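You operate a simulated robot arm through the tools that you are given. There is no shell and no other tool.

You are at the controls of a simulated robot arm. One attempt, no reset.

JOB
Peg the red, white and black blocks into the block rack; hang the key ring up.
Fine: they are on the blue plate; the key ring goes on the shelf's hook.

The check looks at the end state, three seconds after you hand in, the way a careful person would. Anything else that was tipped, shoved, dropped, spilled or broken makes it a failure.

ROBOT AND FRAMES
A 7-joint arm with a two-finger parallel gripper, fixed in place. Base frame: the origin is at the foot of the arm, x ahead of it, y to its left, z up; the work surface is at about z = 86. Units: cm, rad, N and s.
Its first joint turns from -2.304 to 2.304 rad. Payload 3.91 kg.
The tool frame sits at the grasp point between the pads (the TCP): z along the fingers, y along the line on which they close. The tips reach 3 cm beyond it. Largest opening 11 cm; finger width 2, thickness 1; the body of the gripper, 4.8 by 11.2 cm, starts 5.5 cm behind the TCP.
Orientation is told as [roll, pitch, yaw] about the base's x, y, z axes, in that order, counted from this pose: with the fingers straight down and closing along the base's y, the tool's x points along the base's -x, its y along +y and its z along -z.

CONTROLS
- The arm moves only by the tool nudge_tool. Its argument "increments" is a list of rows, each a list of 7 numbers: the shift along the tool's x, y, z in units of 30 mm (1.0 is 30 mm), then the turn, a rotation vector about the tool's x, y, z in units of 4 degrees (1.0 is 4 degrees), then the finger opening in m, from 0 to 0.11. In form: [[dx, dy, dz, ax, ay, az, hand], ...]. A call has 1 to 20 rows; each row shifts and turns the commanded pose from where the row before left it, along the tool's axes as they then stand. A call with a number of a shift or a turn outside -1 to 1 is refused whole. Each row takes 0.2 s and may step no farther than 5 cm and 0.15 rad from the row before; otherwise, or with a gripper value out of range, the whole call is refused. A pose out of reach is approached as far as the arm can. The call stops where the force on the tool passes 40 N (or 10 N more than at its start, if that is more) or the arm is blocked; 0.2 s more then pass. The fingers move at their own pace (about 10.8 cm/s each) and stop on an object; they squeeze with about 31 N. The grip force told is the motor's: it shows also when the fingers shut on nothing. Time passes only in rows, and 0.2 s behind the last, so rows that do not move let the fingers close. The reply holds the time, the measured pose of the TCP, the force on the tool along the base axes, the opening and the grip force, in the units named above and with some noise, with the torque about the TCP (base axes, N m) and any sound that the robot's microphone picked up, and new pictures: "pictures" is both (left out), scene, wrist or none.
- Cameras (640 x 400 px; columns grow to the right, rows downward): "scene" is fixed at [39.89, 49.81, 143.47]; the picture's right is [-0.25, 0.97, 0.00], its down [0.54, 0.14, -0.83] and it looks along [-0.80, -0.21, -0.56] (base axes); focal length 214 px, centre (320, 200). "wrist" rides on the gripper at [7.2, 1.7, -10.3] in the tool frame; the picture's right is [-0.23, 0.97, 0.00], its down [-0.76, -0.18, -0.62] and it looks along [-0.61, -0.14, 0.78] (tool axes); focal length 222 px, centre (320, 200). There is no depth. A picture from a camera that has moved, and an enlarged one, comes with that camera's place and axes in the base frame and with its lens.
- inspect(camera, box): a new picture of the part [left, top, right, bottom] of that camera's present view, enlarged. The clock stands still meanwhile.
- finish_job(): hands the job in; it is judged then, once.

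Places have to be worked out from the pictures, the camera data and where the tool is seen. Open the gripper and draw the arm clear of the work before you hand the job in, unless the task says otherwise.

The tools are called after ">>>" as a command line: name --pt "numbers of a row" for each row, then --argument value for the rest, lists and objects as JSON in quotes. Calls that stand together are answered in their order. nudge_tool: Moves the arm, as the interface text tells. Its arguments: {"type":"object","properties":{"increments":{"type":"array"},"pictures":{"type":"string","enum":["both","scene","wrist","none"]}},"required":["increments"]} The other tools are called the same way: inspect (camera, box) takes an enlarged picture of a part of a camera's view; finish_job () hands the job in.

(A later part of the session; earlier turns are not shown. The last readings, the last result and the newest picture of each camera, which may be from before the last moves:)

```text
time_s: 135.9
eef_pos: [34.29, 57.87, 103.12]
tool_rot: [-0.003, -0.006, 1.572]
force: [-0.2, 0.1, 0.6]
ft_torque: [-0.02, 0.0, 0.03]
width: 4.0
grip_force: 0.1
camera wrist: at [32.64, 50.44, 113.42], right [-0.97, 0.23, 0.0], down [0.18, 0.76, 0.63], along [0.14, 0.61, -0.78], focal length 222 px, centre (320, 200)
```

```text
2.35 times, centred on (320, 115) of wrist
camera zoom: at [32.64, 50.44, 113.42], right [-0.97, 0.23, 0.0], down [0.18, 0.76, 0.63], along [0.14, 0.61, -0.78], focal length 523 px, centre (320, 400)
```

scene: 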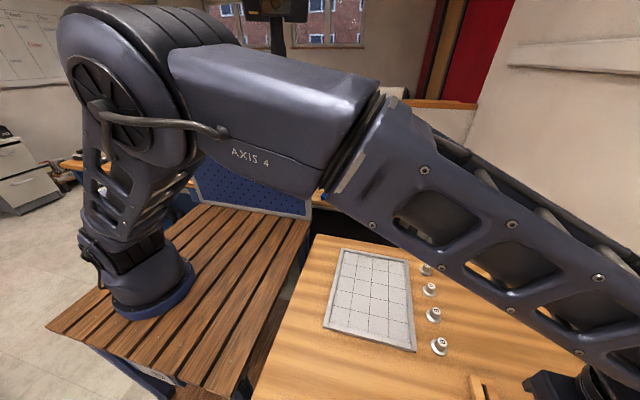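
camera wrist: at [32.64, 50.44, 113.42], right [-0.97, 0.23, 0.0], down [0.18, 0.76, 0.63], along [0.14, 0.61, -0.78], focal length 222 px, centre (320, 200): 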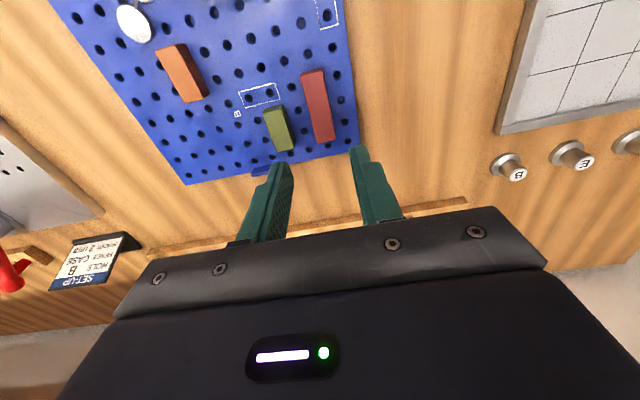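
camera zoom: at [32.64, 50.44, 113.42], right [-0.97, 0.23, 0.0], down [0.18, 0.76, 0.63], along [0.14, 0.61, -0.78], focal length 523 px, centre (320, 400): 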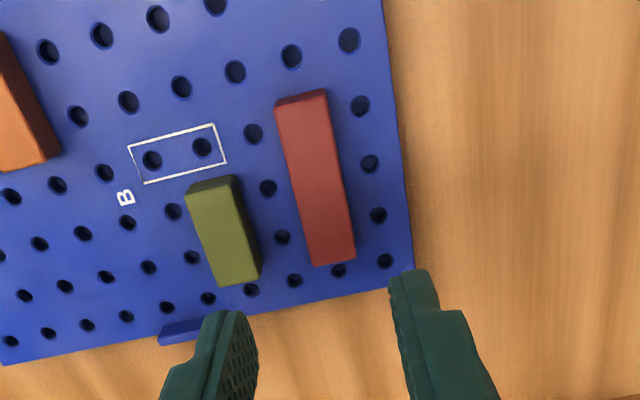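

The fingers straddle red with the olive block clear on the left. I'll shift slightly, lower to z≈92 and check the clearances.

>>> nudge_tool --pt "0.06 0 1 0 0 0 0.04" --pt "0 0 1 0 0 0 0.04" --pt "0 0 1 0 0 0 0.04" --pt "0 0 0.7 0 0 0 0.04" --pt "0 0 0 0 0 0 0.04" --pictures "wrist"

>>> inspect --camera "wrist" --box '[220, 60, 420, 220]'

```text
time_s: 137.1
eef_pos: [34.21, 57.61, 92.15]
tool_rot: [0.0, -0.005, 1.571]
force: [-0.5, -0.7, -0.3]
ft_torque: [0.0, 0.0, -0.01]
width: 3.98
grip_force: 0.1
camera wrist: at [32.6, 50.24, 102.38], right [-0.97, 0.23, 0.0], down [0.18, 0.76, 0.63], along [0.14, 0.61, -0.78], focal length 222 px, centre (320, 200)
```

wrist: 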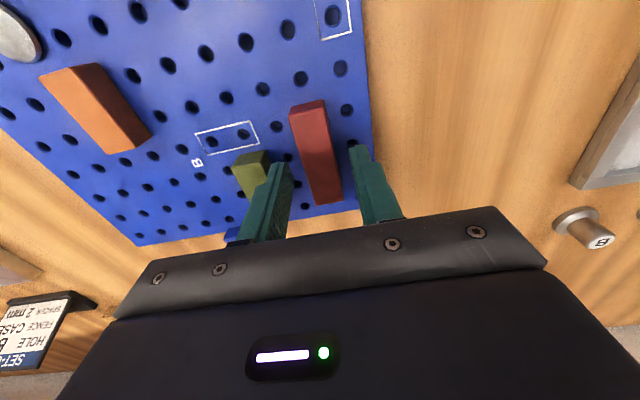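

```text
2.50 times, centred on (320, 140) of wrist
camera zoom: at [32.6, 50.24, 102.38], right [-0.97, 0.23, 0.0], down [0.18, 0.76, 0.63], along [0.14, 0.61, -0.78], focal length 555 px, centre (320, 350)
```

zoom: 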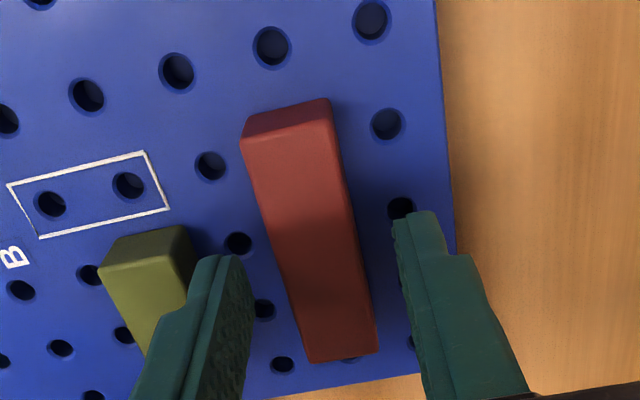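

The left finger passes close to the olive block, so I'll narrow to 3.3 cm, go down to z≈90.15 and close.

>>> nudge_tool --pt "0 0 0 0 0 0 0.033" --pt "0 0 0 0 0 0 0.033" --pt "0 0 0.3 0 0 0 0.033" --pt "0 0 0.25 0 0 0 0.033" --pt "0 0 0.1 0 0 0 0.033" --pt "0 0 0 0 0 0 0.033" --pictures "wrist"

>>> inspect --camera "wrist" --box '[220, 60, 420, 220]'

```text
time_s: 138.5
eef_pos: [34.14, 57.78, 90.19]
tool_rot: [-0.001, -0.005, 1.57]
force: [0.4, 0.2, -0.2]
ft_torque: [-0.02, -0.02, -0.01]
width: 3.3
grip_force: 0.0
camera wrist: at [32.63, 50.31, 100.44], right [-0.97, 0.23, 0.0], down [0.18, 0.76, 0.63], along [0.14, 0.61, -0.78], focal length 222 px, centre (320, 200)
```

wrist: 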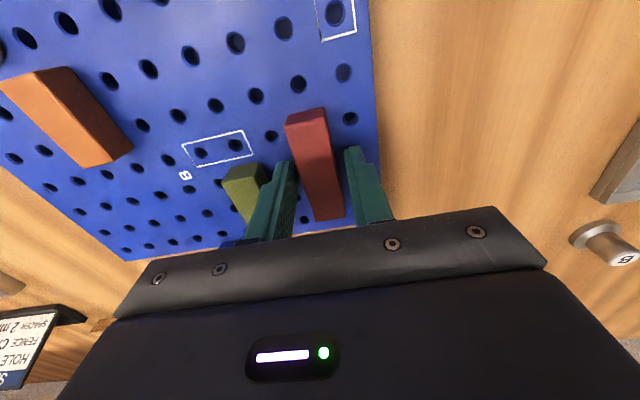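

```text
2.50 times, centred on (320, 140) of wrist
camera zoom: at [32.63, 50.31, 100.44], right [-0.97, 0.23, 0.0], down [0.18, 0.76, 0.63], along [0.14, 0.61, -0.78], focal length 555 px, centre (320, 350)
```

zoom: 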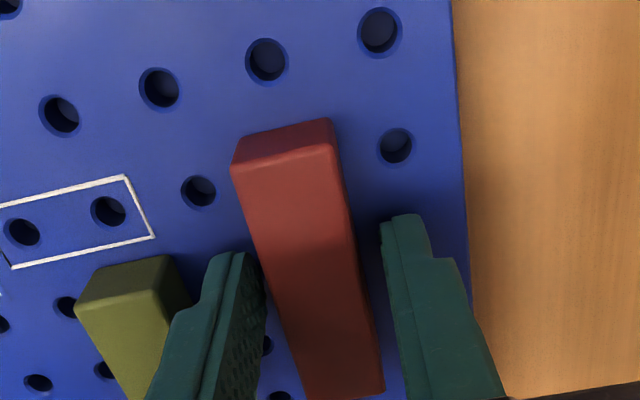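

Nothing is touching. I'll close on red and pull it up slowly.

>>> nudge_tool --pt "0 0 0 0 0 0 0.0" --pt "0 0 0 0 0 0 0.0" --pt "0 0 0 0 0 0 0.0" --pt "0 0 -0.05 0 0 0 0.0" --pt "0 0 -0.05 0 0 0 0.0" --pt "0 0 -0.1 0 0 0 0.0" --pt "0 0 -0.1 0 0 0 0.0" --pt "0 0 -0.1 0 0 0 0.0" --pt "0 0 -0.2 0 0 0 0.0" --pt "0 0 -0.4 0 0 0 0.0" --pt "0 0 -0.6 0 0 0 0.0" --pt "0 0 -0.8 0 0 0 0.0" --pt "0 0 0 0 0 0 0.0" --pictures "wrist"

>>> inspect --camera "wrist" --box '[220, 60, 420, 220]'

```text
time_s: 141.3
eef_pos: [34.26, 57.62, 97.34]
tool_rot: [-0.002, -0.006, 1.571]
force: [-0.2, -0.1, -0.1]
ft_torque: [0.02, -0.02, 0.03]
width: 2.2
grip_force: 31.0
camera wrist: at [32.64, 50.29, 107.69], right [-0.97, 0.23, 0.0], down [0.18, 0.76, 0.63], along [0.14, 0.61, -0.78], focal length 222 px, centre (320, 200)
```

wrist: 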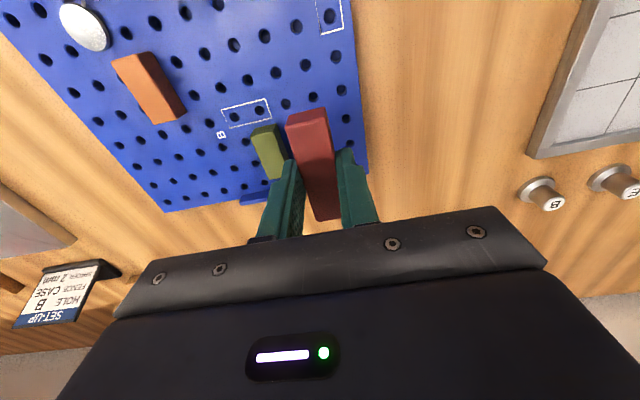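

```text
2.50 times, centred on (320, 140) of wrist
camera zoom: at [32.64, 50.29, 107.69], right [-0.97, 0.23, 0.0], down [0.18, 0.76, 0.63], along [0.14, 0.61, -0.78], focal length 555 px, centre (320, 350)
```

zoom: 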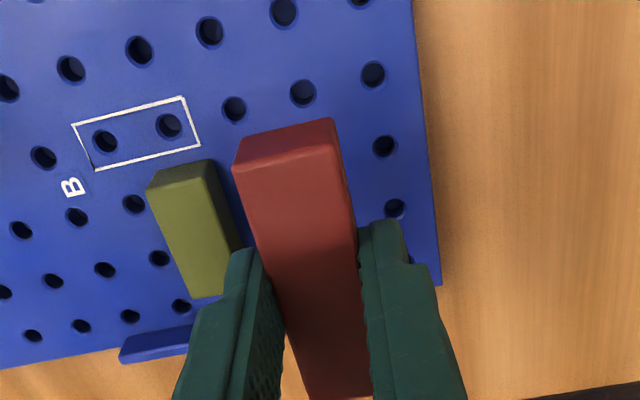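

Red came out cleanly. I'll raise it, turn back to yaw 0 and carry it over the rack at x≈36.

>>> nudge_tool --pt "0 0 -1 0 0 1 0.0" --pt "0 0 -1 0 0 1 0.0" --pt "0 0 0 0 0 1 0.0" --pt "0 0 0 0 0 1 0.0" --pt "0 0 0 0 0 1 0.0" --pt "0 0 0 0 0 1 0.0" --pt "0 0 0 0 0 1 0.0" --pt "0 0 0 0 0 1 0.0" --pt "0 0 0 0 0 1 0.0" --pt "0 0 0 0 0 1 0.0" --pt "0 0 0 0 0 1 0.0" --pt "0 0 0 0 0 1 0.0" --pt "0 0 0 0 0 1 0.0" --pt "0 0 0 0 0 1 0.0" --pt "0 0 0 0 0 1 0.0" --pt "0 0 0 0 0 1 0.0" --pt "0 0 0 0 0 1 0.0" --pt "0 0 0 0 0 1 0.0" --pt "0 0 0 0 0 1 0.0" --pt "0 0 0 0 0 1 0.0" --pictures "none"

>>> nudge_tool --pt "0 0 0 0 0 1 0.0" --pt "0 0 0 0 0 1 0.0" --pt "0 0 0 0 0 0.5 0.0" --pt "-0.08 1 0 0 0 0 0.0" --pt "-0.08 1 0 0 0 0 0.0" --pt "-0.08 1 0 0 0 0 0.0" --pt "-0.08 1 0 0 0 0 0.0" --pt "-0.08 1 0 0 0 0 0.0" --pt "-0.08 1 0 0 0 0 0.0" --pt "-0.09 0.95 0 0 0 0 0.0" --pt "0 0 0 0 0 0 0.0" --pictures "wrist"

>>> inspect --camera "wrist" --box '[250, 20, 390, 220]'

```text
time_s: 145.5
eef_pos: [34.22, 57.61, 103.28]
tool_rot: [0.004, -0.001, 0.173]
force: [0.4, 0.1, -0.8]
ft_torque: [-0.01, -0.02, -0.01]
width: 2.2
grip_force: 31.1
```

```text
time_s: 147.9
eef_pos: [35.94, 78.41, 103.55]
tool_rot: [0.005, 0.001, -0.001]
force: [1.4, -0.3, -0.5]
ft_torque: [0.01, -0.03, -0.01]
width: 2.16
grip_force: 31.0
camera wrist: at [28.85, 80.02, 113.92], right [0.23, 0.97, 0.01], down [0.76, -0.18, 0.62], along [0.61, -0.14, -0.78], focal length 222 px, centre (320, 200)
```

wrist: 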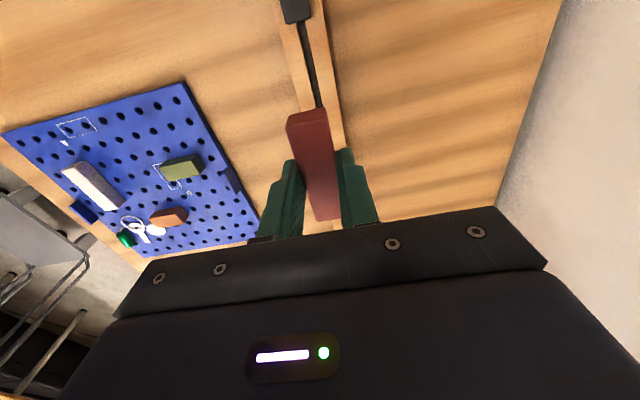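

```text
2.00 times, centred on (320, 120) of wrist
camera zoom: at [28.85, 80.02, 113.92], right [0.23, 0.97, 0.01], down [0.76, -0.18, 0.62], along [0.61, -0.14, -0.78], focal length 444 px, centre (320, 360)
```

zoom: 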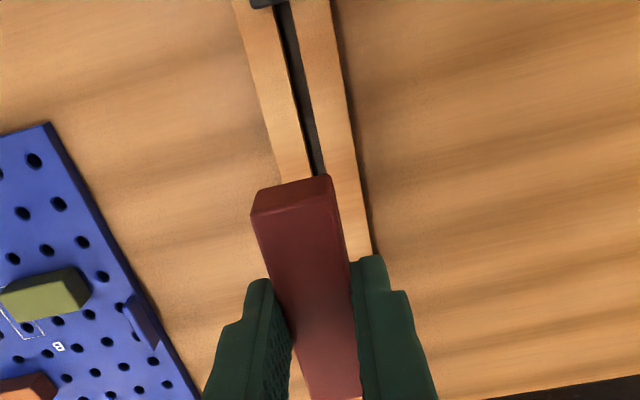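

It's lined up with the slot at y≈78.42. I'll lower to z≈92.2 and check.

>>> nudge_tool --pt "0 0 1 0 0 0 0.0" --pt "0 0 1 0 0 0 0.0" --pt "0 0 1 0 0 0 0.0" --pt "0 0 0.75 0 0 0 0.0" --pt "0 0 0 0 0 0 0.0" --pictures "wrist"

>>> inspect --camera "wrist" --box '[260, 40, 380, 190]'

```text
time_s: 149.1
eef_pos: [35.92, 78.54, 92.16]
tool_rot: [0.004, -0.002, 0.001]
force: [-0.7, -0.9, -0.5]
ft_torque: [-0.01, 0.01, 0.0]
width: 2.19
grip_force: 30.4
camera wrist: at [28.77, 80.04, 102.56], right [0.23, 0.97, 0.01], down [0.76, -0.18, 0.62], along [0.61, -0.14, -0.78], focal length 222 px, centre (320, 200)
```

wrist: 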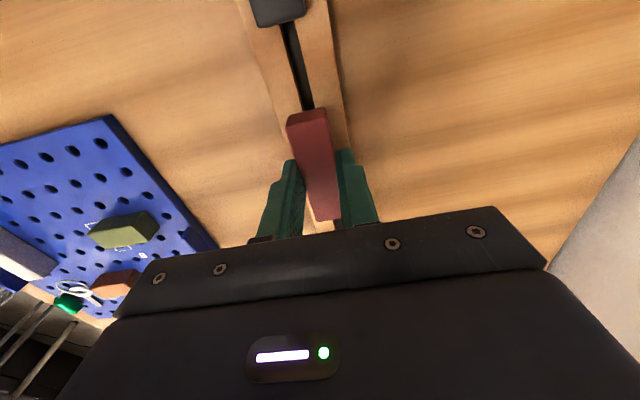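

```text
2.67 times, centred on (320, 115) of wrist
camera zoom: at [28.77, 80.04, 102.56], right [0.23, 0.97, 0.01], down [0.76, -0.18, 0.62], along [0.61, -0.14, -0.78], focal length 592 px, centre (320, 427)
```

zoom: 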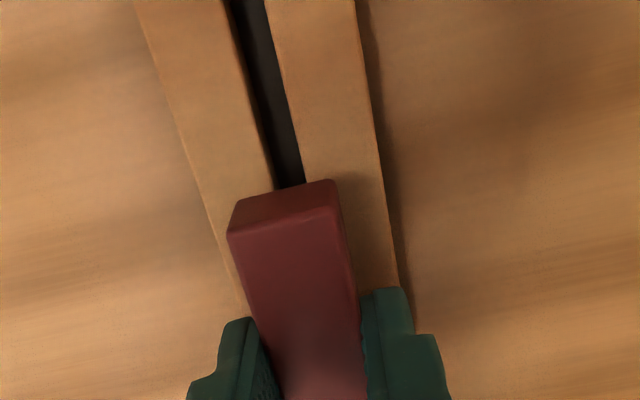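

It's aligned again to within about a pixel, so I'll lower it into the slot.

>>> nudge_tool --pt "0 0 0.1 0 0 0 0.0" --pt "0 0 0.1 0 0 0 0.0" --pt "0 0 0.08 0 0 0 0.0" --pt "0 0 0.06 0 0 0 0.0" --pt "0 0 0.05 0 0 0 0.0" --pt "0 0 0.03 0 0 0 0.0" --pt "0 0 0 0 0 0 0.0" --pictures "wrist"

>>> inspect --camera "wrist" --box '[260, 40, 380, 190]'

```text
time_s: 150.7
eef_pos: [36.04, 78.49, 90.94]
tool_rot: [0.006, 0.001, 0.001]
force: [-0.6, 0.4, -0.3]
ft_torque: [0.0, 0.01, -0.03]
width: 2.19
grip_force: 31.5
camera wrist: at [28.81, 80.08, 101.31], right [0.23, 0.97, 0.01], down [0.76, -0.18, 0.62], along [0.61, -0.14, -0.78], focal length 222 px, centre (320, 200)
```

wrist: 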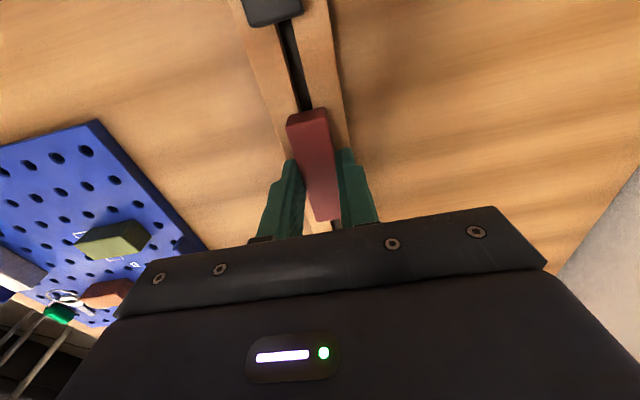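

```text
2.67 times, centred on (320, 115) of wrist
camera zoom: at [28.81, 80.08, 101.31], right [0.23, 0.97, 0.01], down [0.76, -0.18, 0.62], along [0.61, -0.14, -0.78], focal length 592 px, centre (320, 427)
```

zoom: 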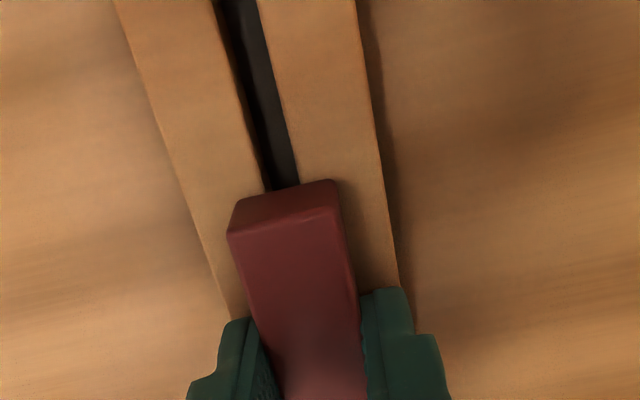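

No contact yet, so I'll keep going in small steps.

>>> nudge_tool --pt "0 0 0.04 0 0 0 0.0" --pt "0 0 0 0 0 0 0.0" --pictures "none"

>>> nudge_tool --pt "0 0 0.04 0 0 0 0.0" --pt "0 0 0 0 0 0 0.0" --pictures "none"

>>> nudge_tool --pt "0 0 0.04 0 0 0 0.0" --pt "0 0 0 0 0 0 0.0" --pictures "wrist"

```text
time_s: 151.3
eef_pos: [36.04, 78.47, 90.97]
tool_rot: [0.007, -0.001, 0.001]
force: [-1.5, -1.1, 12.5]
ft_torque: [-0.06, -0.45, -0.02]
width: 2.15
grip_force: 30.9
```

```text
time_s: 151.9
eef_pos: [35.95, 78.64, 90.8]
tool_rot: [0.008, -0.001, 0.0]
force: [-1.6, -2.5, 30.7]
ft_torque: [-0.11, -0.02, -0.05]
width: 2.16
grip_force: 30.9
```

```text
time_s: 152.5
eef_pos: [36.03, 78.64, 90.86]
tool_rot: [0.009, -0.001, 0.0]
force: [-0.5, -2.9, 7.1]
ft_torque: [-0.17, 0.0, 0.02]
width: 2.18
grip_force: 30.8
stopped in row 2: the force on the tool passed its limit at 41 N (the readings are from after the stop); the commanded pose is now the measured one
camera wrist: at [28.85, 80.16, 101.16], right [0.23, 0.97, 0.01], down [0.76, -0.18, 0.62], along [0.61, -0.14, -0.78], focal length 222 px, centre (320, 200)
```

wrist: 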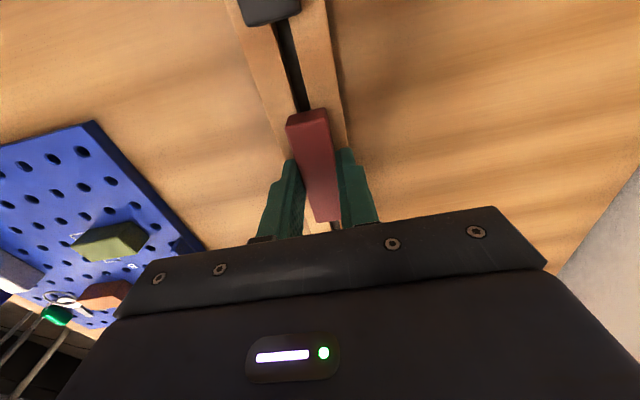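

Contact is at z≈90.85, the same as for black. I'll do the same sideways check to confirm the pegs are captured.

>>> nudge_tool --pt "0 0 -0.03 0 0 0 0.0" --pt "0 0.08 0 0 0 0 0.0" --pt "0 0 0 0 0 0 0.0" --pictures "none"

>>> nudge_tool --pt "0 -0.12 0 0 0 0 0.0" --pt "0 -0.08 0 0 0 0 0.0" --pt "0 0 0 0 0 0 0.0" --pictures "none"

```text
time_s: 153.3
eef_pos: [36.05, 78.68, 90.9]
tool_rot: [0.004, -0.001, -0.001]
force: [-2.9, -35.9, 9.0]
ft_torque: [-1.13, 0.04, -0.01]
width: 2.18
grip_force: 31.5
```

```text
time_s: 154.1
eef_pos: [35.95, 78.35, 90.86]
tool_rot: [0.009, -0.002, 0.0]
force: [0.3, 10.2, 2.0]
ft_torque: [0.3, 0.01, 0.0]
width: 2.19
grip_force: 31.1
```

Red is captured too. I'll re-centre, release and rise.

>>> nudge_tool --pt "0 0.065 0 0 0 0 0.0" --pt "0 0 0.03 0 0 0 0.0" --pt "0 0 0 0 0 0 0.03" --pt "0 0 0 0 0 0 0.04" --pt "0 0 0 0 0 0 0.04" --pt "0 0 -0.4 0 0 0 0.04" --pt "0 0 -0.8 0 0 0 0.05" --pt "0 0 -1 0 0 0 0.05" --pt "0 0 -1 0 0 0 0.05" --pt "0 0 0 0 0 0 0.05" --pictures "wrist"

>>> inspect --camera "wrist" --box '[240, 0, 400, 170]'

```text
time_s: 156.3
eef_pos: [35.89, 78.32, 100.19]
tool_rot: [0.006, -0.002, 0.001]
force: [-0.8, -0.5, 0.9]
ft_torque: [0.01, 0.0, -0.03]
width: 5.02
grip_force: 0.0
camera wrist: at [28.81, 79.89, 110.53], right [0.23, 0.97, 0.01], down [0.76, -0.18, 0.62], along [0.61, -0.14, -0.78], focal length 222 px, centre (320, 200)
```

wrist: 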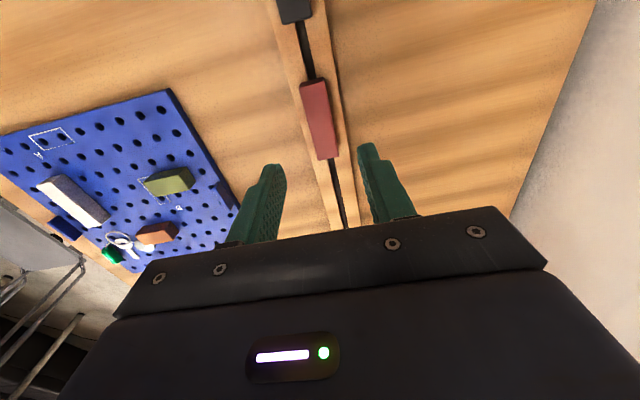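

```text
2.35 times, centred on (320, 85) of wrist
camera zoom: at [28.81, 79.89, 110.53], right [0.23, 0.97, 0.01], down [0.76, -0.18, 0.62], along [0.61, -0.14, -0.78], focal length 523 px, centre (320, 471)
```

zoom: 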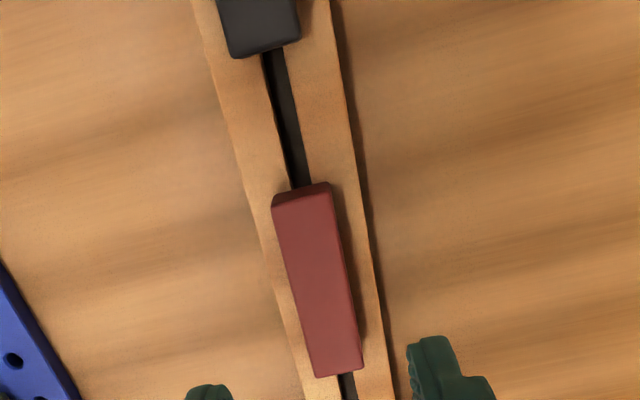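

Both blocks stand flush. White lies along x near (39.3, 45.4), so it needs no rotation; I'll move over it at yaw 0.

>>> nudge_tool --pt "0 0 -1 0.08 0 0 0.045" --pt "-0.1 -1 0 0 0 0 0.045" --pt "-0.1 -1 0 0 0 0 0.045" --pt "-0.1 -1 0 0 0 0 0.045" --pt "-0.1 -1 0 0 0 0 0.045" --pt "-0.1 -1 0 0 0 0 0.045" --pt "-0.1 -1 0 0 0 0 0.045" --pt "-0.1 -1 0 0 0 0 0.045" --pt "-0.1 -1 0 0 0 0 0.045" --pt "-0.1 -1 0 0 0 0 0.045" --pt "-0.1 -1 0 0 0 0 0.045" --pt "-0.13 -1 0 0 0 0 0.045" --pt "0 0 0 0 0 0 0.045" --pictures "wrist"

>>> inspect --camera "wrist" --box '[220, 30, 420, 220]'

```text
time_s: 159.1
eef_pos: [39.32, 45.24, 103.29]
tool_rot: [0.0, -0.002, 0.001]
force: [0.3, -0.8, 0.3]
ft_torque: [0.04, -0.04, -0.03]
width: 4.53
grip_force: 0.2
camera wrist: at [32.16, 46.87, 113.56], right [0.23, 0.97, 0.0], down [0.76, -0.18, 0.62], along [0.61, -0.14, -0.78], focal length 222 px, centre (320, 200)
```

wrist: 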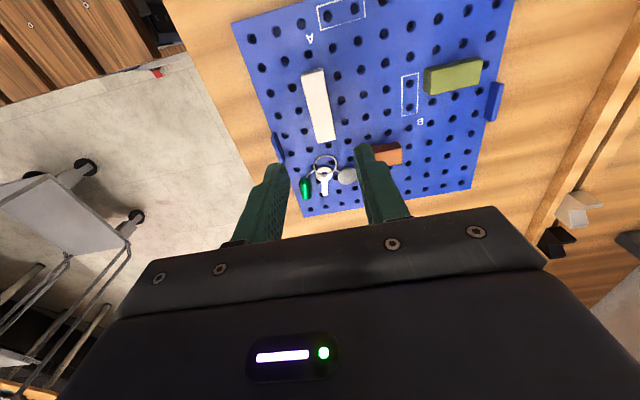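

```text
2.11 times, centred on (320, 125) of wrist
camera zoom: at [32.16, 46.87, 113.56], right [0.23, 0.97, 0.0], down [0.76, -0.18, 0.62], along [0.61, -0.14, -0.78], focal length 468 px, centre (320, 358)
```

zoom: 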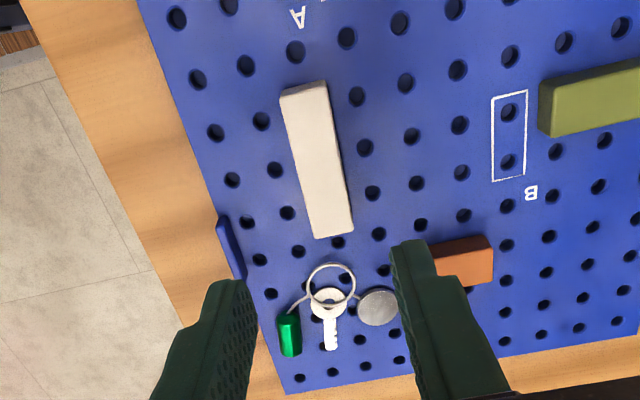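

White is centred under the TCP. I'll lower to z≈90.2, close and pull it up.

>>> nudge_tool --pt "0 0 1 0 0 0 0.04" --pt "0 0 1 0 0 0 0.04" --pt "0 0 1 0 0 0 0.04" --pt "0 0 0.7 0 0 0 0.04" --pt "0 0 0.3 0 0 0 0.04" --pt "0 0 0.25 0 0 0 0.04" --pt "0 0 0.11 0 0 0 0.04" --pt "0 0 0 0 0 0 0.04" --pictures "wrist"

```text
time_s: 160.9
eef_pos: [39.38, 45.46, 90.26]
tool_rot: [0.002, -0.003, 0.0]
force: [-0.5, 0.8, -1.0]
ft_torque: [-0.02, -0.02, -0.01]
width: 4.02
grip_force: 0.0
camera wrist: at [32.24, 47.04, 100.55], right [0.23, 0.97, 0.0], down [0.76, -0.18, 0.62], along [0.61, -0.14, -0.78], focal length 222 px, centre (320, 200)
```

wrist: 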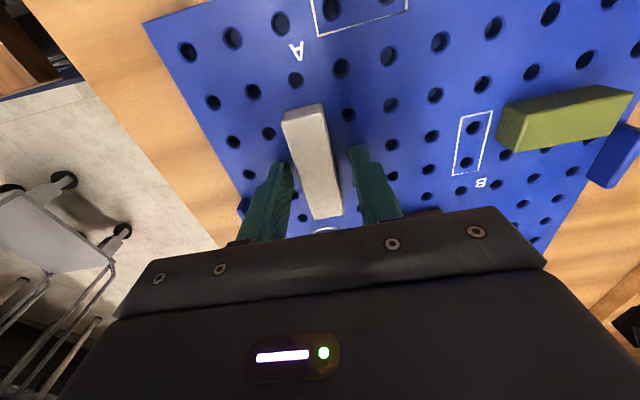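

>>> nudge_tool --pt "0 0 0.02 0 0 0 0.04" --pt "0 0 0 0 0 0 0.0" --pt "0 0 0 0 0 0 0.0" --pt "0 0 0 0 0 0 0.0" --pt "0 0 -0.05 0 0 0 0.0" --pt "0 0 -0.05 0 0 0 0.0" --pt "0 0 -0.1 0 0 0 0.0" --pt "0 0 -0.1 0 0 0 0.0" --pt "0 0 -0.1 0 0 0 0.0" --pt "0 0 -0.2 0 0 0 0.0" --pt "0 0 -0.4 0 0 0 0.0" --pt "0 0 -0.6 0 0 0 0.0" --pt "0 0 -0.8 0 0 0 0.0" --pt "0 0 -1 0 0 0 0.0" --pt "0 0 -1 0 0 0 0.0" --pt "0 0 0 0 0 0 0.0" --pictures "wrist"

>>> inspect --camera "wrist" --box '[240, 40, 440, 220]'

```text
time_s: 164.3
eef_pos: [39.42, 45.34, 103.27]
tool_rot: [0.002, -0.001, 0.001]
force: [0.4, 0.7, -0.3]
ft_torque: [-0.02, -0.01, 0.01]
width: 2.19
grip_force: 30.5
camera wrist: at [32.29, 46.89, 113.55], right [0.23, 0.97, 0.0], down [0.76, -0.18, 0.62], along [0.61, -0.14, -0.78], focal length 222 px, centre (320, 200)
```

wrist: 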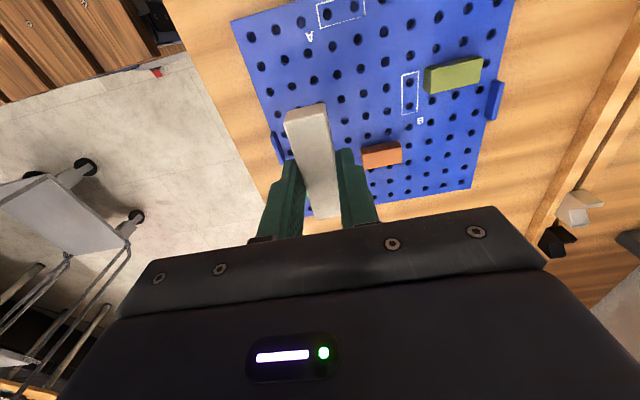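

```text
2.22 times, centred on (340, 130) of wrist
camera zoom: at [32.29, 46.89, 113.55], right [0.23, 0.97, 0.0], down [0.76, -0.18, 0.62], along [0.61, -0.14, -0.78], focal length 494 px, centre (276, 356)
```

zoom: 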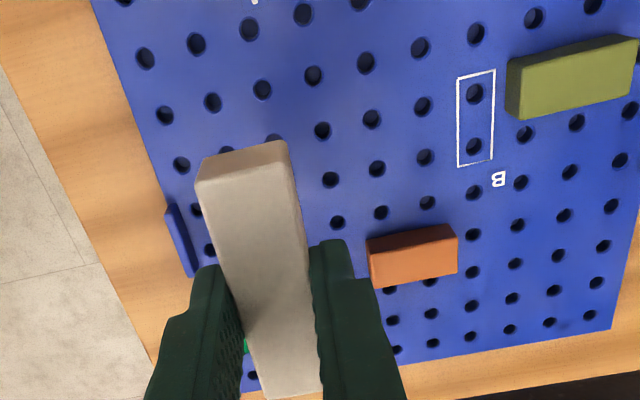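

White is lifted. I'll carry it to the rack at x≈47, y≈78.46.

>>> nudge_tool --pt "-0.21 0.92 0 0 0 0 0.0" --pt "-0.21 0.92 0 0 0 0 0.0" --pt "-0.21 0.92 0 0 0 0 0.0" --pt "-0.21 0.92 0 0 0 0 0.0" --pt "-0.21 0.92 0 0 0 0 0.0" --pt "-0.21 0.92 0 0 0 0 0.0" --pt "-0.21 0.92 0 0 0 0 0.0" --pt "-0.21 0.92 0 0 0 0 0.0" --pt "-0.21 0.92 0 0 0 0 0.0" --pt "-0.21 0.92 0 0 0 0 0.0" --pt "-0.21 0.92 0 0 0 0 0.0" --pt "-0.21 0.92 0 0 0 0 0.0" --pt "0 0 0 0 0 0 0.0" --pictures "wrist"

>>> inspect --camera "wrist" --box '[250, 20, 390, 220]'

```text
time_s: 167.1
eef_pos: [46.9, 78.61, 103.5]
tool_rot: [0.0, -0.003, -0.001]
force: [0.5, 0.0, -0.2]
ft_torque: [0.01, -0.04, 0.0]
width: 2.17
grip_force: 30.8
camera wrist: at [39.81, 80.21, 113.83], right [0.23, 0.97, 0.0], down [0.76, -0.18, 0.62], along [0.61, -0.14, -0.78], focal length 222 px, centre (320, 200)
```

wrist: 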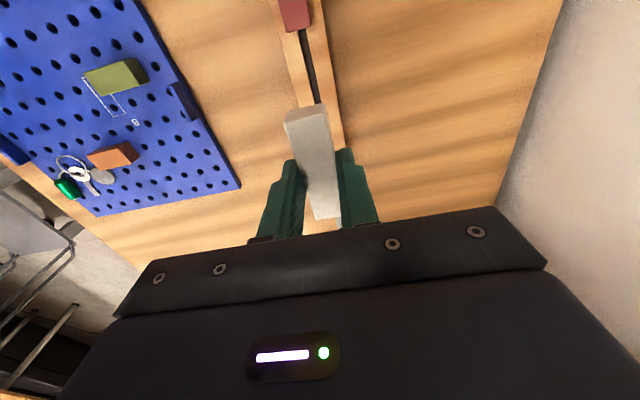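

```text
2.00 times, centred on (320, 120) of wrist
camera zoom: at [39.81, 80.21, 113.83], right [0.23, 0.97, 0.0], down [0.76, -0.18, 0.62], along [0.61, -0.14, -0.78], focal length 444 px, centre (320, 360)
```

zoom: 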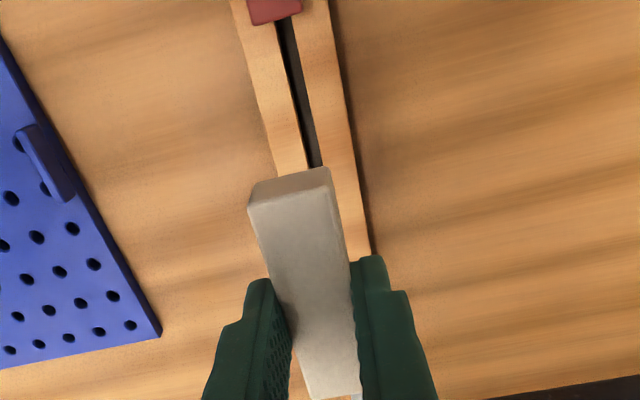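

>>> nudge_tool --pt "0 -0.03 1 0 0 0 0.0" --pt "0 0 1 0 0 0 0.0" --pt "0 0 1 0 0 0 0.0" --pt "0 0 0.75 0 0 0 0.0" --pt "0 0 0 0 0 0 0.0" --pictures "wrist"

>>> inspect --camera "wrist" --box '[260, 40, 380, 190]'

```text
time_s: 168.3
eef_pos: [46.97, 78.47, 92.03]
tool_rot: [0.002, -0.002, 0.001]
force: [0.2, 0.0, 0.0]
ft_torque: [0.02, -0.05, 0.0]
width: 2.2
grip_force: 30.8
camera wrist: at [39.86, 80.07, 102.39], right [0.23, 0.97, 0.0], down [0.76, -0.18, 0.62], along [0.61, -0.14, -0.78], focal length 222 px, centre (320, 200)
```

wrist: 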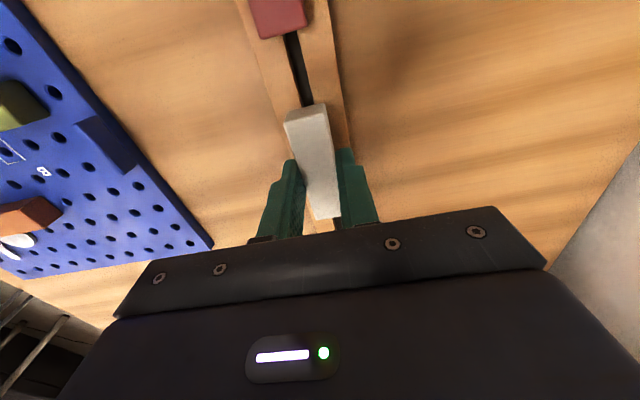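

```text
2.67 times, centred on (320, 115) of wrist
camera zoom: at [39.86, 80.07, 102.39], right [0.23, 0.97, 0.0], down [0.76, -0.18, 0.62], along [0.61, -0.14, -0.78], focal length 592 px, centre (320, 427)
```

zoom: 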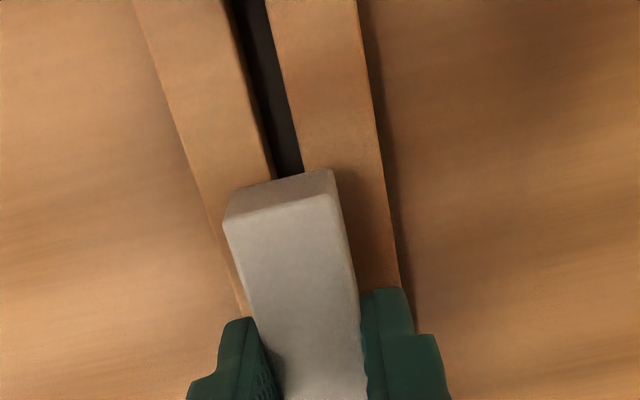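

White is aligned, so I'll lower it into the slot.

>>> nudge_tool --pt "0 0 0.1 0 0 0 0.0" --pt "0 0 0.1 0 0 0 0.0" --pt "0 0 0.06 0 0 0 0.0" --pt "0 0 0.05 0 0 0 0.0" --pt "0 0 0.04 0 0 0 0.0" --pt "0 0 0 0 0 0 0.0" --pictures "none"

>>> nudge_tool --pt "0 0 0.04 0 0 0 0.0" --pt "0 0 0 0 0 0 0.0" --pictures "none"

>>> nudge_tool --pt "0 0 0.03 0 0 0 0.0" --pt "0 0 0 0 0 0 0.0" --pictures "wrist"

```text
time_s: 169.7
eef_pos: [46.91, 78.45, 91.09]
tool_rot: [0.001, 0.0, 0.0]
force: [0.3, 0.2, -0.1]
ft_torque: [-0.02, 0.0, -0.01]
width: 2.2
grip_force: 31.0
```

```text
time_s: 170.3
eef_pos: [46.94, 78.37, 91.08]
tool_rot: [0.002, -0.003, 0.0]
force: [0.2, -0.1, 0.0]
ft_torque: [0.0, -0.01, 0.04]
width: 2.18
grip_force: 31.0
```

```text
time_s: 170.9
eef_pos: [47.08, 78.37, 90.88]
tool_rot: [0.003, -0.002, 0.0]
force: [1.0, -0.3, 2.5]
ft_torque: [-0.02, -0.05, -0.02]
width: 2.18
grip_force: 31.3
camera wrist: at [39.81, 80.02, 101.27], right [0.23, 0.97, 0.0], down [0.76, -0.18, 0.62], along [0.61, -0.14, -0.78], focal length 222 px, centre (320, 200)
```

wrist: 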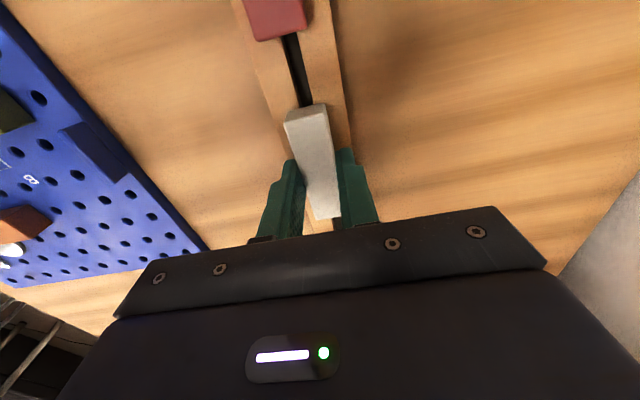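

Light contact is starting, 2.5 N. I'll press a touch further and do the sideways check.

>>> nudge_tool --pt "0 0 0.04 0 0 0 0.0" --pt "0 0 0 0 0 0 0.0" --pictures "none"

>>> nudge_tool --pt "0 0.1 -0.02 0 0 0 0.0" --pt "0 0 0 0 0 0 0.0" --pictures "none"

>>> nudge_tool --pt "0 -0.12 0 0 0 0 0.0" --pt "0 -0.08 0 0 0 0 0.0" --pt "0 0 0 0 0 0 0.0" --pictures "none"

```text
time_s: 171.5
eef_pos: [46.97, 78.36, 90.91]
tool_rot: [0.005, -0.002, 0.0]
force: [0.4, -4.3, 15.1]
ft_torque: [-0.1, -0.04, 0.04]
width: 2.16
grip_force: 31.0
```

```text
time_s: 172.1
eef_pos: [46.88, 78.65, 90.91]
tool_rot: [0.002, -0.001, -0.001]
force: [-1.5, -20.8, 22.0]
ft_torque: [-0.68, -0.01, 0.01]
width: 2.17
grip_force: 31.4
```

```text
time_s: 172.9
eef_pos: [46.82, 78.27, 90.78]
tool_rot: [0.004, -0.002, 0.0]
force: [0.6, 33.0, 14.4]
ft_torque: [0.99, -0.05, 0.0]
width: 2.19
grip_force: 31.1
```

White is captured. I'll re-centre, release, rise and view all three.

>>> nudge_tool --pt "0 0.11 0 0 0 0 0.0" --pt "0 0 0 0 0 0 0.0" --pt "0 0 0 0 0 0 0.03" --pt "0 0 0 0 0 0 0.04" --pt "0 0 0 0 0 0 0.04" --pt "0 0 -0.4 0 0 0 0.04" --pt "0 0 -0.8 0 0 0 0.05" --pt "0 0 -1 0 0 0 0.05" --pt "0 0 -1 0 0 0 0.05" --pt "0 0 -1 0 0 0 0.05" --pt "1 0 -1 0 0 0 0.05" --pt "1 0 -1 0 0 0 0.05" --pt "1 0 -1 0 0 0 0.05" --pt "0 0 0 0 0 0 0.05" --pictures "wrist"

>>> inspect --camera "wrist" --box '[220, 0, 420, 200]'

```text
time_s: 175.9
eef_pos: [37.81, 78.22, 112.5]
tool_rot: [0.002, -0.001, -0.001]
force: [0.4, -0.9, -0.9]
ft_torque: [0.02, 0.01, -0.01]
width: 5.02
grip_force: 0.0
camera wrist: at [30.74, 79.84, 122.85], right [0.23, 0.97, 0.0], down [0.76, -0.18, 0.62], along [0.61, -0.14, -0.78], focal length 222 px, centre (320, 200)
```

wrist: 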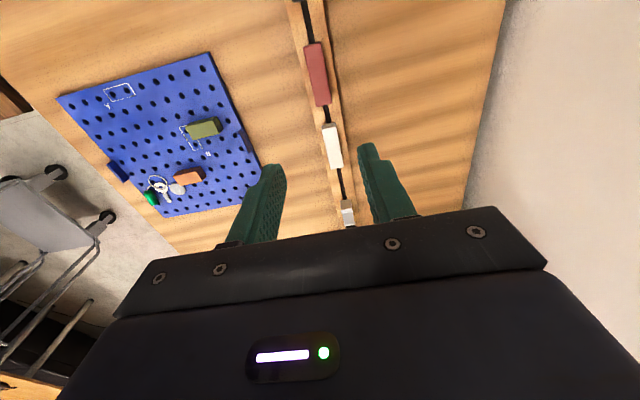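

```text
2.00 times, centred on (320, 100) of wrist
camera zoom: at [30.74, 79.84, 122.85], right [0.23, 0.97, 0.0], down [0.76, -0.18, 0.62], along [0.61, -0.14, -0.78], focal length 444 px, centre (320, 400)
```

zoom: 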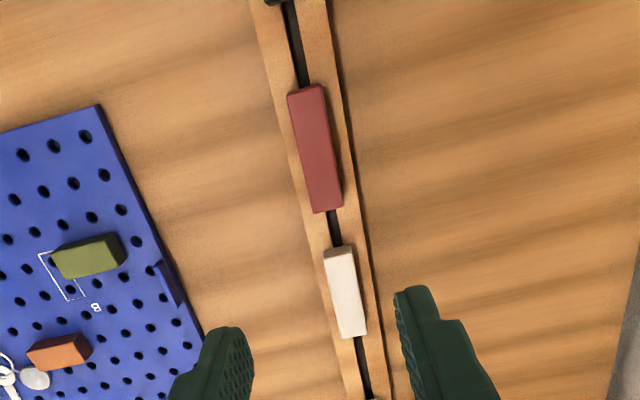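

All three blocks stand flush in the rack. Next is the key ring, so I'll back away and look at the hook from two positions to locate it accurately.

>>> nudge_tool --pt "0 -1 -0.8 0 0 0 0.05" --pt "0 -1 -0.8 0 0 0 0.05" --pt "0 -1 -0.8 0 0 0 0.05" --pt "0 -1 -0.8 0 0 0 0.08" --pt "-0.8 -1 -0.8 0 0 0 0.11" --pt "-0.8 -1 0 0 0 0 0.11" --pt "-0.8 -1 0 0 0 0 0.11" --pt "-0.8 -1 0 0 0 0 0.11" --pt "-0.8 -1 0 0 0 0 0.11" --pt "-0.8 -0.4 0 0 0 0 0.11" --pt "-0.8 0 0 0 0 0 0.11" --pt "0 0 0 0 0 -1 0.11" --pt "0 0 0 0 0 -1 0.11" --pt "0 0 0 0 0 -1 0.11" --pt "0 0 0 0 0 -1 0.11" --pt "0 0 0 0 0 -1 0.11" --pt "0 0 0 0 0 -1 0.11" --pt "0 0 0 0 0 -1 0.11" --pt "0 0 0 0 0 -1 0.11" --pt "0 0 0 0 0 0 0.11" --pictures "none"

>>> nudge_tool --pt "0 0 0 0 -1 0 0.11" --pt "0 0 0 0 -1 0 0.11" --pt "0 0 0 0 -1 0 0.11" --pt "0 0 0 0 -1 0 0.11" --pt "0 0 0 0 -1 0 0.11" --pt "0 0 0 0 -1 0 0.11" --pt "0 0 0 0 0 0 0.11" --pictures "wrist"

```text
time_s: 180.1
eef_pos: [54.75, 50.13, 124.38]
tool_rot: [0.0, -0.002, 0.557]
force: [-0.5, -0.5, -0.8]
ft_torque: [0.01, 0.0, 0.03]
width: 10.99
grip_force: 0.0
```

```text
time_s: 181.7
eef_pos: [54.73, 50.15, 124.46]
tool_rot: [0.0, -0.423, 0.556]
force: [0.3, 0.7, -0.1]
ft_torque: [-0.01, -0.01, 0.0]
width: 11.0
grip_force: 0.1
camera wrist: at [44.74, 45.82, 130.9], right [-0.34, 0.94, 0.09], down [0.47, 0.08, 0.88], along [0.82, 0.34, -0.47], focal length 222 px, centre (320, 200)
```

wrist: 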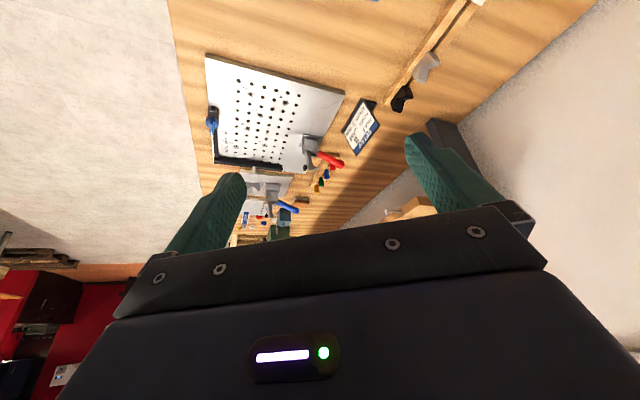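

I'll turn about the vertical by roughly 24° so the hook shows between the fingers.

>>> nudge_tool --pt "0 0 0 -0.407 0 -0.914 0.11" --pt "0 0 0 -0.407 0 -0.914 0.11" --pt "0 0 0 -0.407 0 -0.914 0.11" --pt "0 0 0 -0.407 0 -0.914 0.11" --pt "0 0 0 -0.407 0 -0.914 0.11" --pt "0 0 0 -0.407 0 -0.914 0.11" --pt "0 0 0 0 -1 0 0.11" --pt "0 0 0 0 -1 0 0.11" --pt "0 0 0 0 0 0 0.11" --pictures "wrist"

>>> inspect --camera "wrist" --box '[220, 60, 420, 220]'

```text
time_s: 183.7
eef_pos: [54.71, 50.18, 124.38]
tool_rot: [0.0, -0.562, 0.979]
force: [-0.1, 0.7, 0.5]
ft_torque: [0.04, -0.01, 0.04]
width: 11.01
grip_force: 0.1
camera wrist: at [46.91, 41.44, 129.3], right [-0.7, 0.7, 0.12], down [0.32, 0.16, 0.93], along [0.64, 0.69, -0.34], focal length 222 px, centre (320, 200)
```

wrist: 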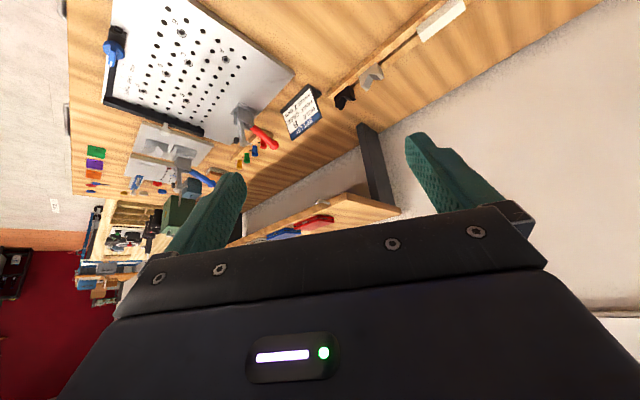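

```text
2.50 times, centred on (320, 140) of wrist
camera zoom: at [46.91, 41.44, 129.3], right [-0.7, 0.7, 0.12], down [0.32, 0.16, 0.93], along [0.64, 0.69, -0.34], focal length 555 px, centre (320, 350)
```

zoom: 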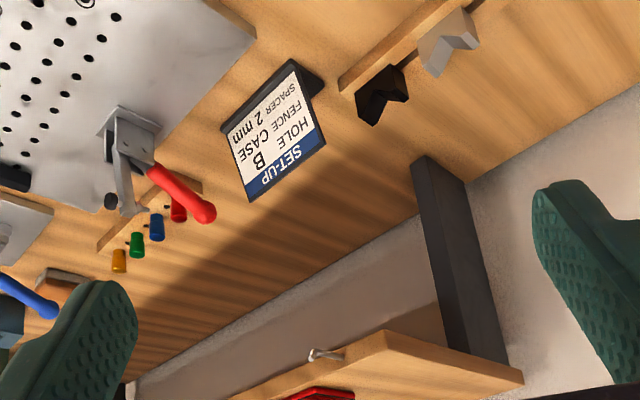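

>>> inspect --camera "wrist" --box '[300, 180, 400, 230]'

>>> inspect --camera "wrist" --box '[310, 185, 350, 215]'

```text
6.40 times, centred on (350, 205) of wrist
camera zoom: at [46.91, 41.44, 129.3], right [-0.7, 0.7, 0.12], down [0.32, 0.16, 0.93], along [0.64, 0.69, -0.34], focal length 1422 px, centre (128, 168)
```

zoom: 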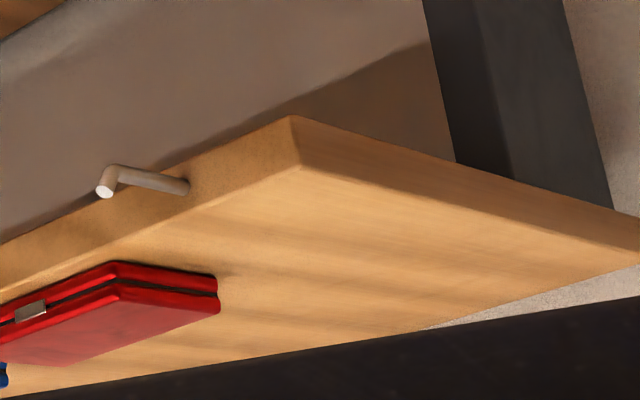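

```text
13.33 times, centred on (330, 200) of wrist
camera zoom: at [46.91, 41.44, 129.3], right [-0.7, 0.7, 0.12], down [0.32, 0.16, 0.93], along [0.64, 0.69, -0.34], focal length 2962 px, centre (187, 200)
```

zoom: 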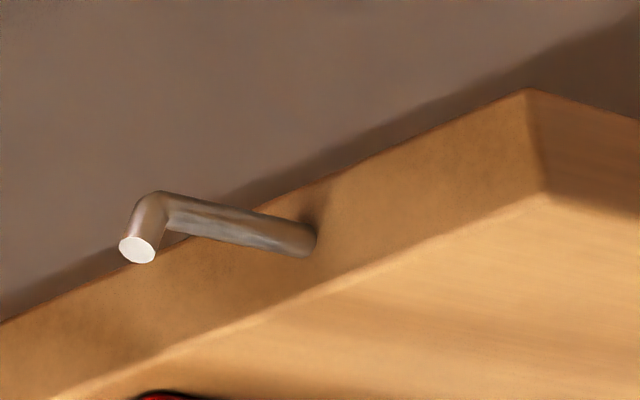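

The hook is an L-shaped rod. From two views its root is near (77.2, 77.2, 113.3), its elbow near (76.9, 73.1, 113.5) and its tip turned up to about z = 114.4. I'll level the tool and go over the key ring for a close look.

>>> nudge_tool --pt "0 0 0 0 1 0 0.08" --pt "0 0 0 0 1 0 0.08" --pt "0 0 0 0 1 0 0.08" --pt "0 0 0 0 1 0 0.08" --pt "0 0 0 0 1 0 0.08" --pt "0 0 0 0 1 0 0.08" --pt "0 0 0 0 1 0 0.08" --pt "0 0 0 0 1 0 0.08" --pt "0 0 0 0 0 1 0.08" --pt "0 0 0 0 0 1 0.08" --pt "0 0 0 0 0 1 0.08" --pt "0 0 0 0 0 1 0.08" --pt "0 0 0 0 0 1 0.08" --pt "0 0 0 0 0 1 0.08" --pt "0 0 0 0 0 1 0.08" --pt "0 0 0 0 0 1 0.08" --pt "0 0 0 0 0 1 0.08" --pt "0 0 0 0 0 1 0.08" --pt "0 0 0 0 0 1 0.08" --pictures "none"

>>> nudge_tool --pt "0 0 0 0 0 1 0.08" --pt "0 0 0 0 0 1 0.08" --pt "0 0 0 0 0 1 0.08" --pt "1 -0.3 0.8 0 0 0 0.08" --pt "1 -0.3 0.8 0 0 0 0.08" --pt "1 -0.3 0.8 0 0 0 0.08" --pt "1 -0.3 0.8 0 0 0 0.08" --pt "1 -0.3 0.8 0 0 0 0.08" --pt "0.5 -0.2 0.8 0 0 0 0.08" --pt "0.5 0 0.8 0 0 0 0.08" --pt "0 0 0.4 0 0 0 0.08" --pt "0 0 0 0 0 0 0.08" --pictures "wrist"

>>> inspect --camera "wrist" --box '[260, 80, 400, 200]'

```text
time_s: 187.7
eef_pos: [54.69, 50.23, 124.5]
tool_rot: [0.003, 0.0, 0.207]
force: [0.0, -0.1, -0.6]
ft_torque: [-0.05, 0.02, -0.02]
width: 7.98
grip_force: 0.1
```

```text
time_s: 190.3
eef_pos: [36.8, 45.03, 106.38]
tool_rot: [0.003, 0.0, 0.0]
force: [0.2, -0.7, 0.1]
ft_torque: [-0.01, -0.01, 0.01]
width: 8.0
grip_force: 0.0
camera wrist: at [29.54, 46.65, 116.74], right [0.23, 0.97, 0.0], down [0.76, -0.18, 0.62], along [0.61, -0.14, -0.78], focal length 222 px, centre (320, 200)
```

wrist: 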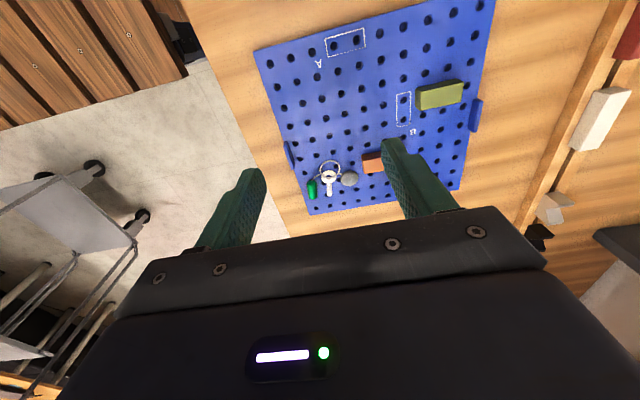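

```text
3.33 times, centred on (330, 140) of wrist
camera zoom: at [29.54, 46.65, 116.74], right [0.23, 0.97, 0.0], down [0.76, -0.18, 0.62], along [0.61, -0.14, -0.78], focal length 740 px, centre (287, 400)
```

zoom: 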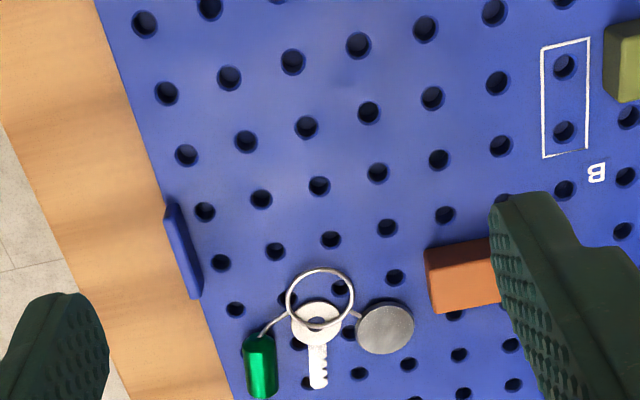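

>>> inspect --camera "wrist" --box '[300, 150, 365, 205]'

```text
7.27 times, centred on (332, 178) of wrist
camera zoom: at [29.54, 46.65, 116.74], right [0.23, 0.97, 0.0], down [0.76, -0.18, 0.62], along [0.61, -0.14, -0.78], focal length 1615 px, centre (229, 364)
```

zoom: 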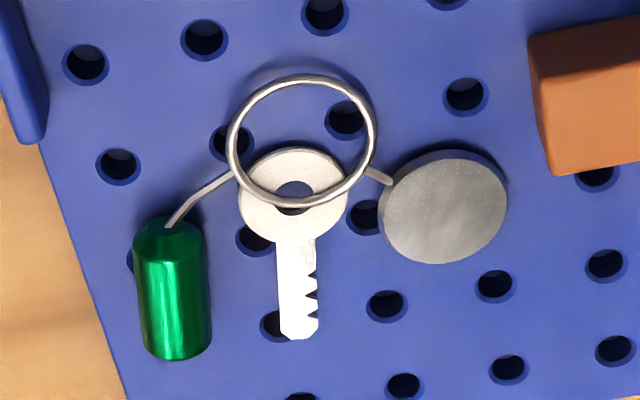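

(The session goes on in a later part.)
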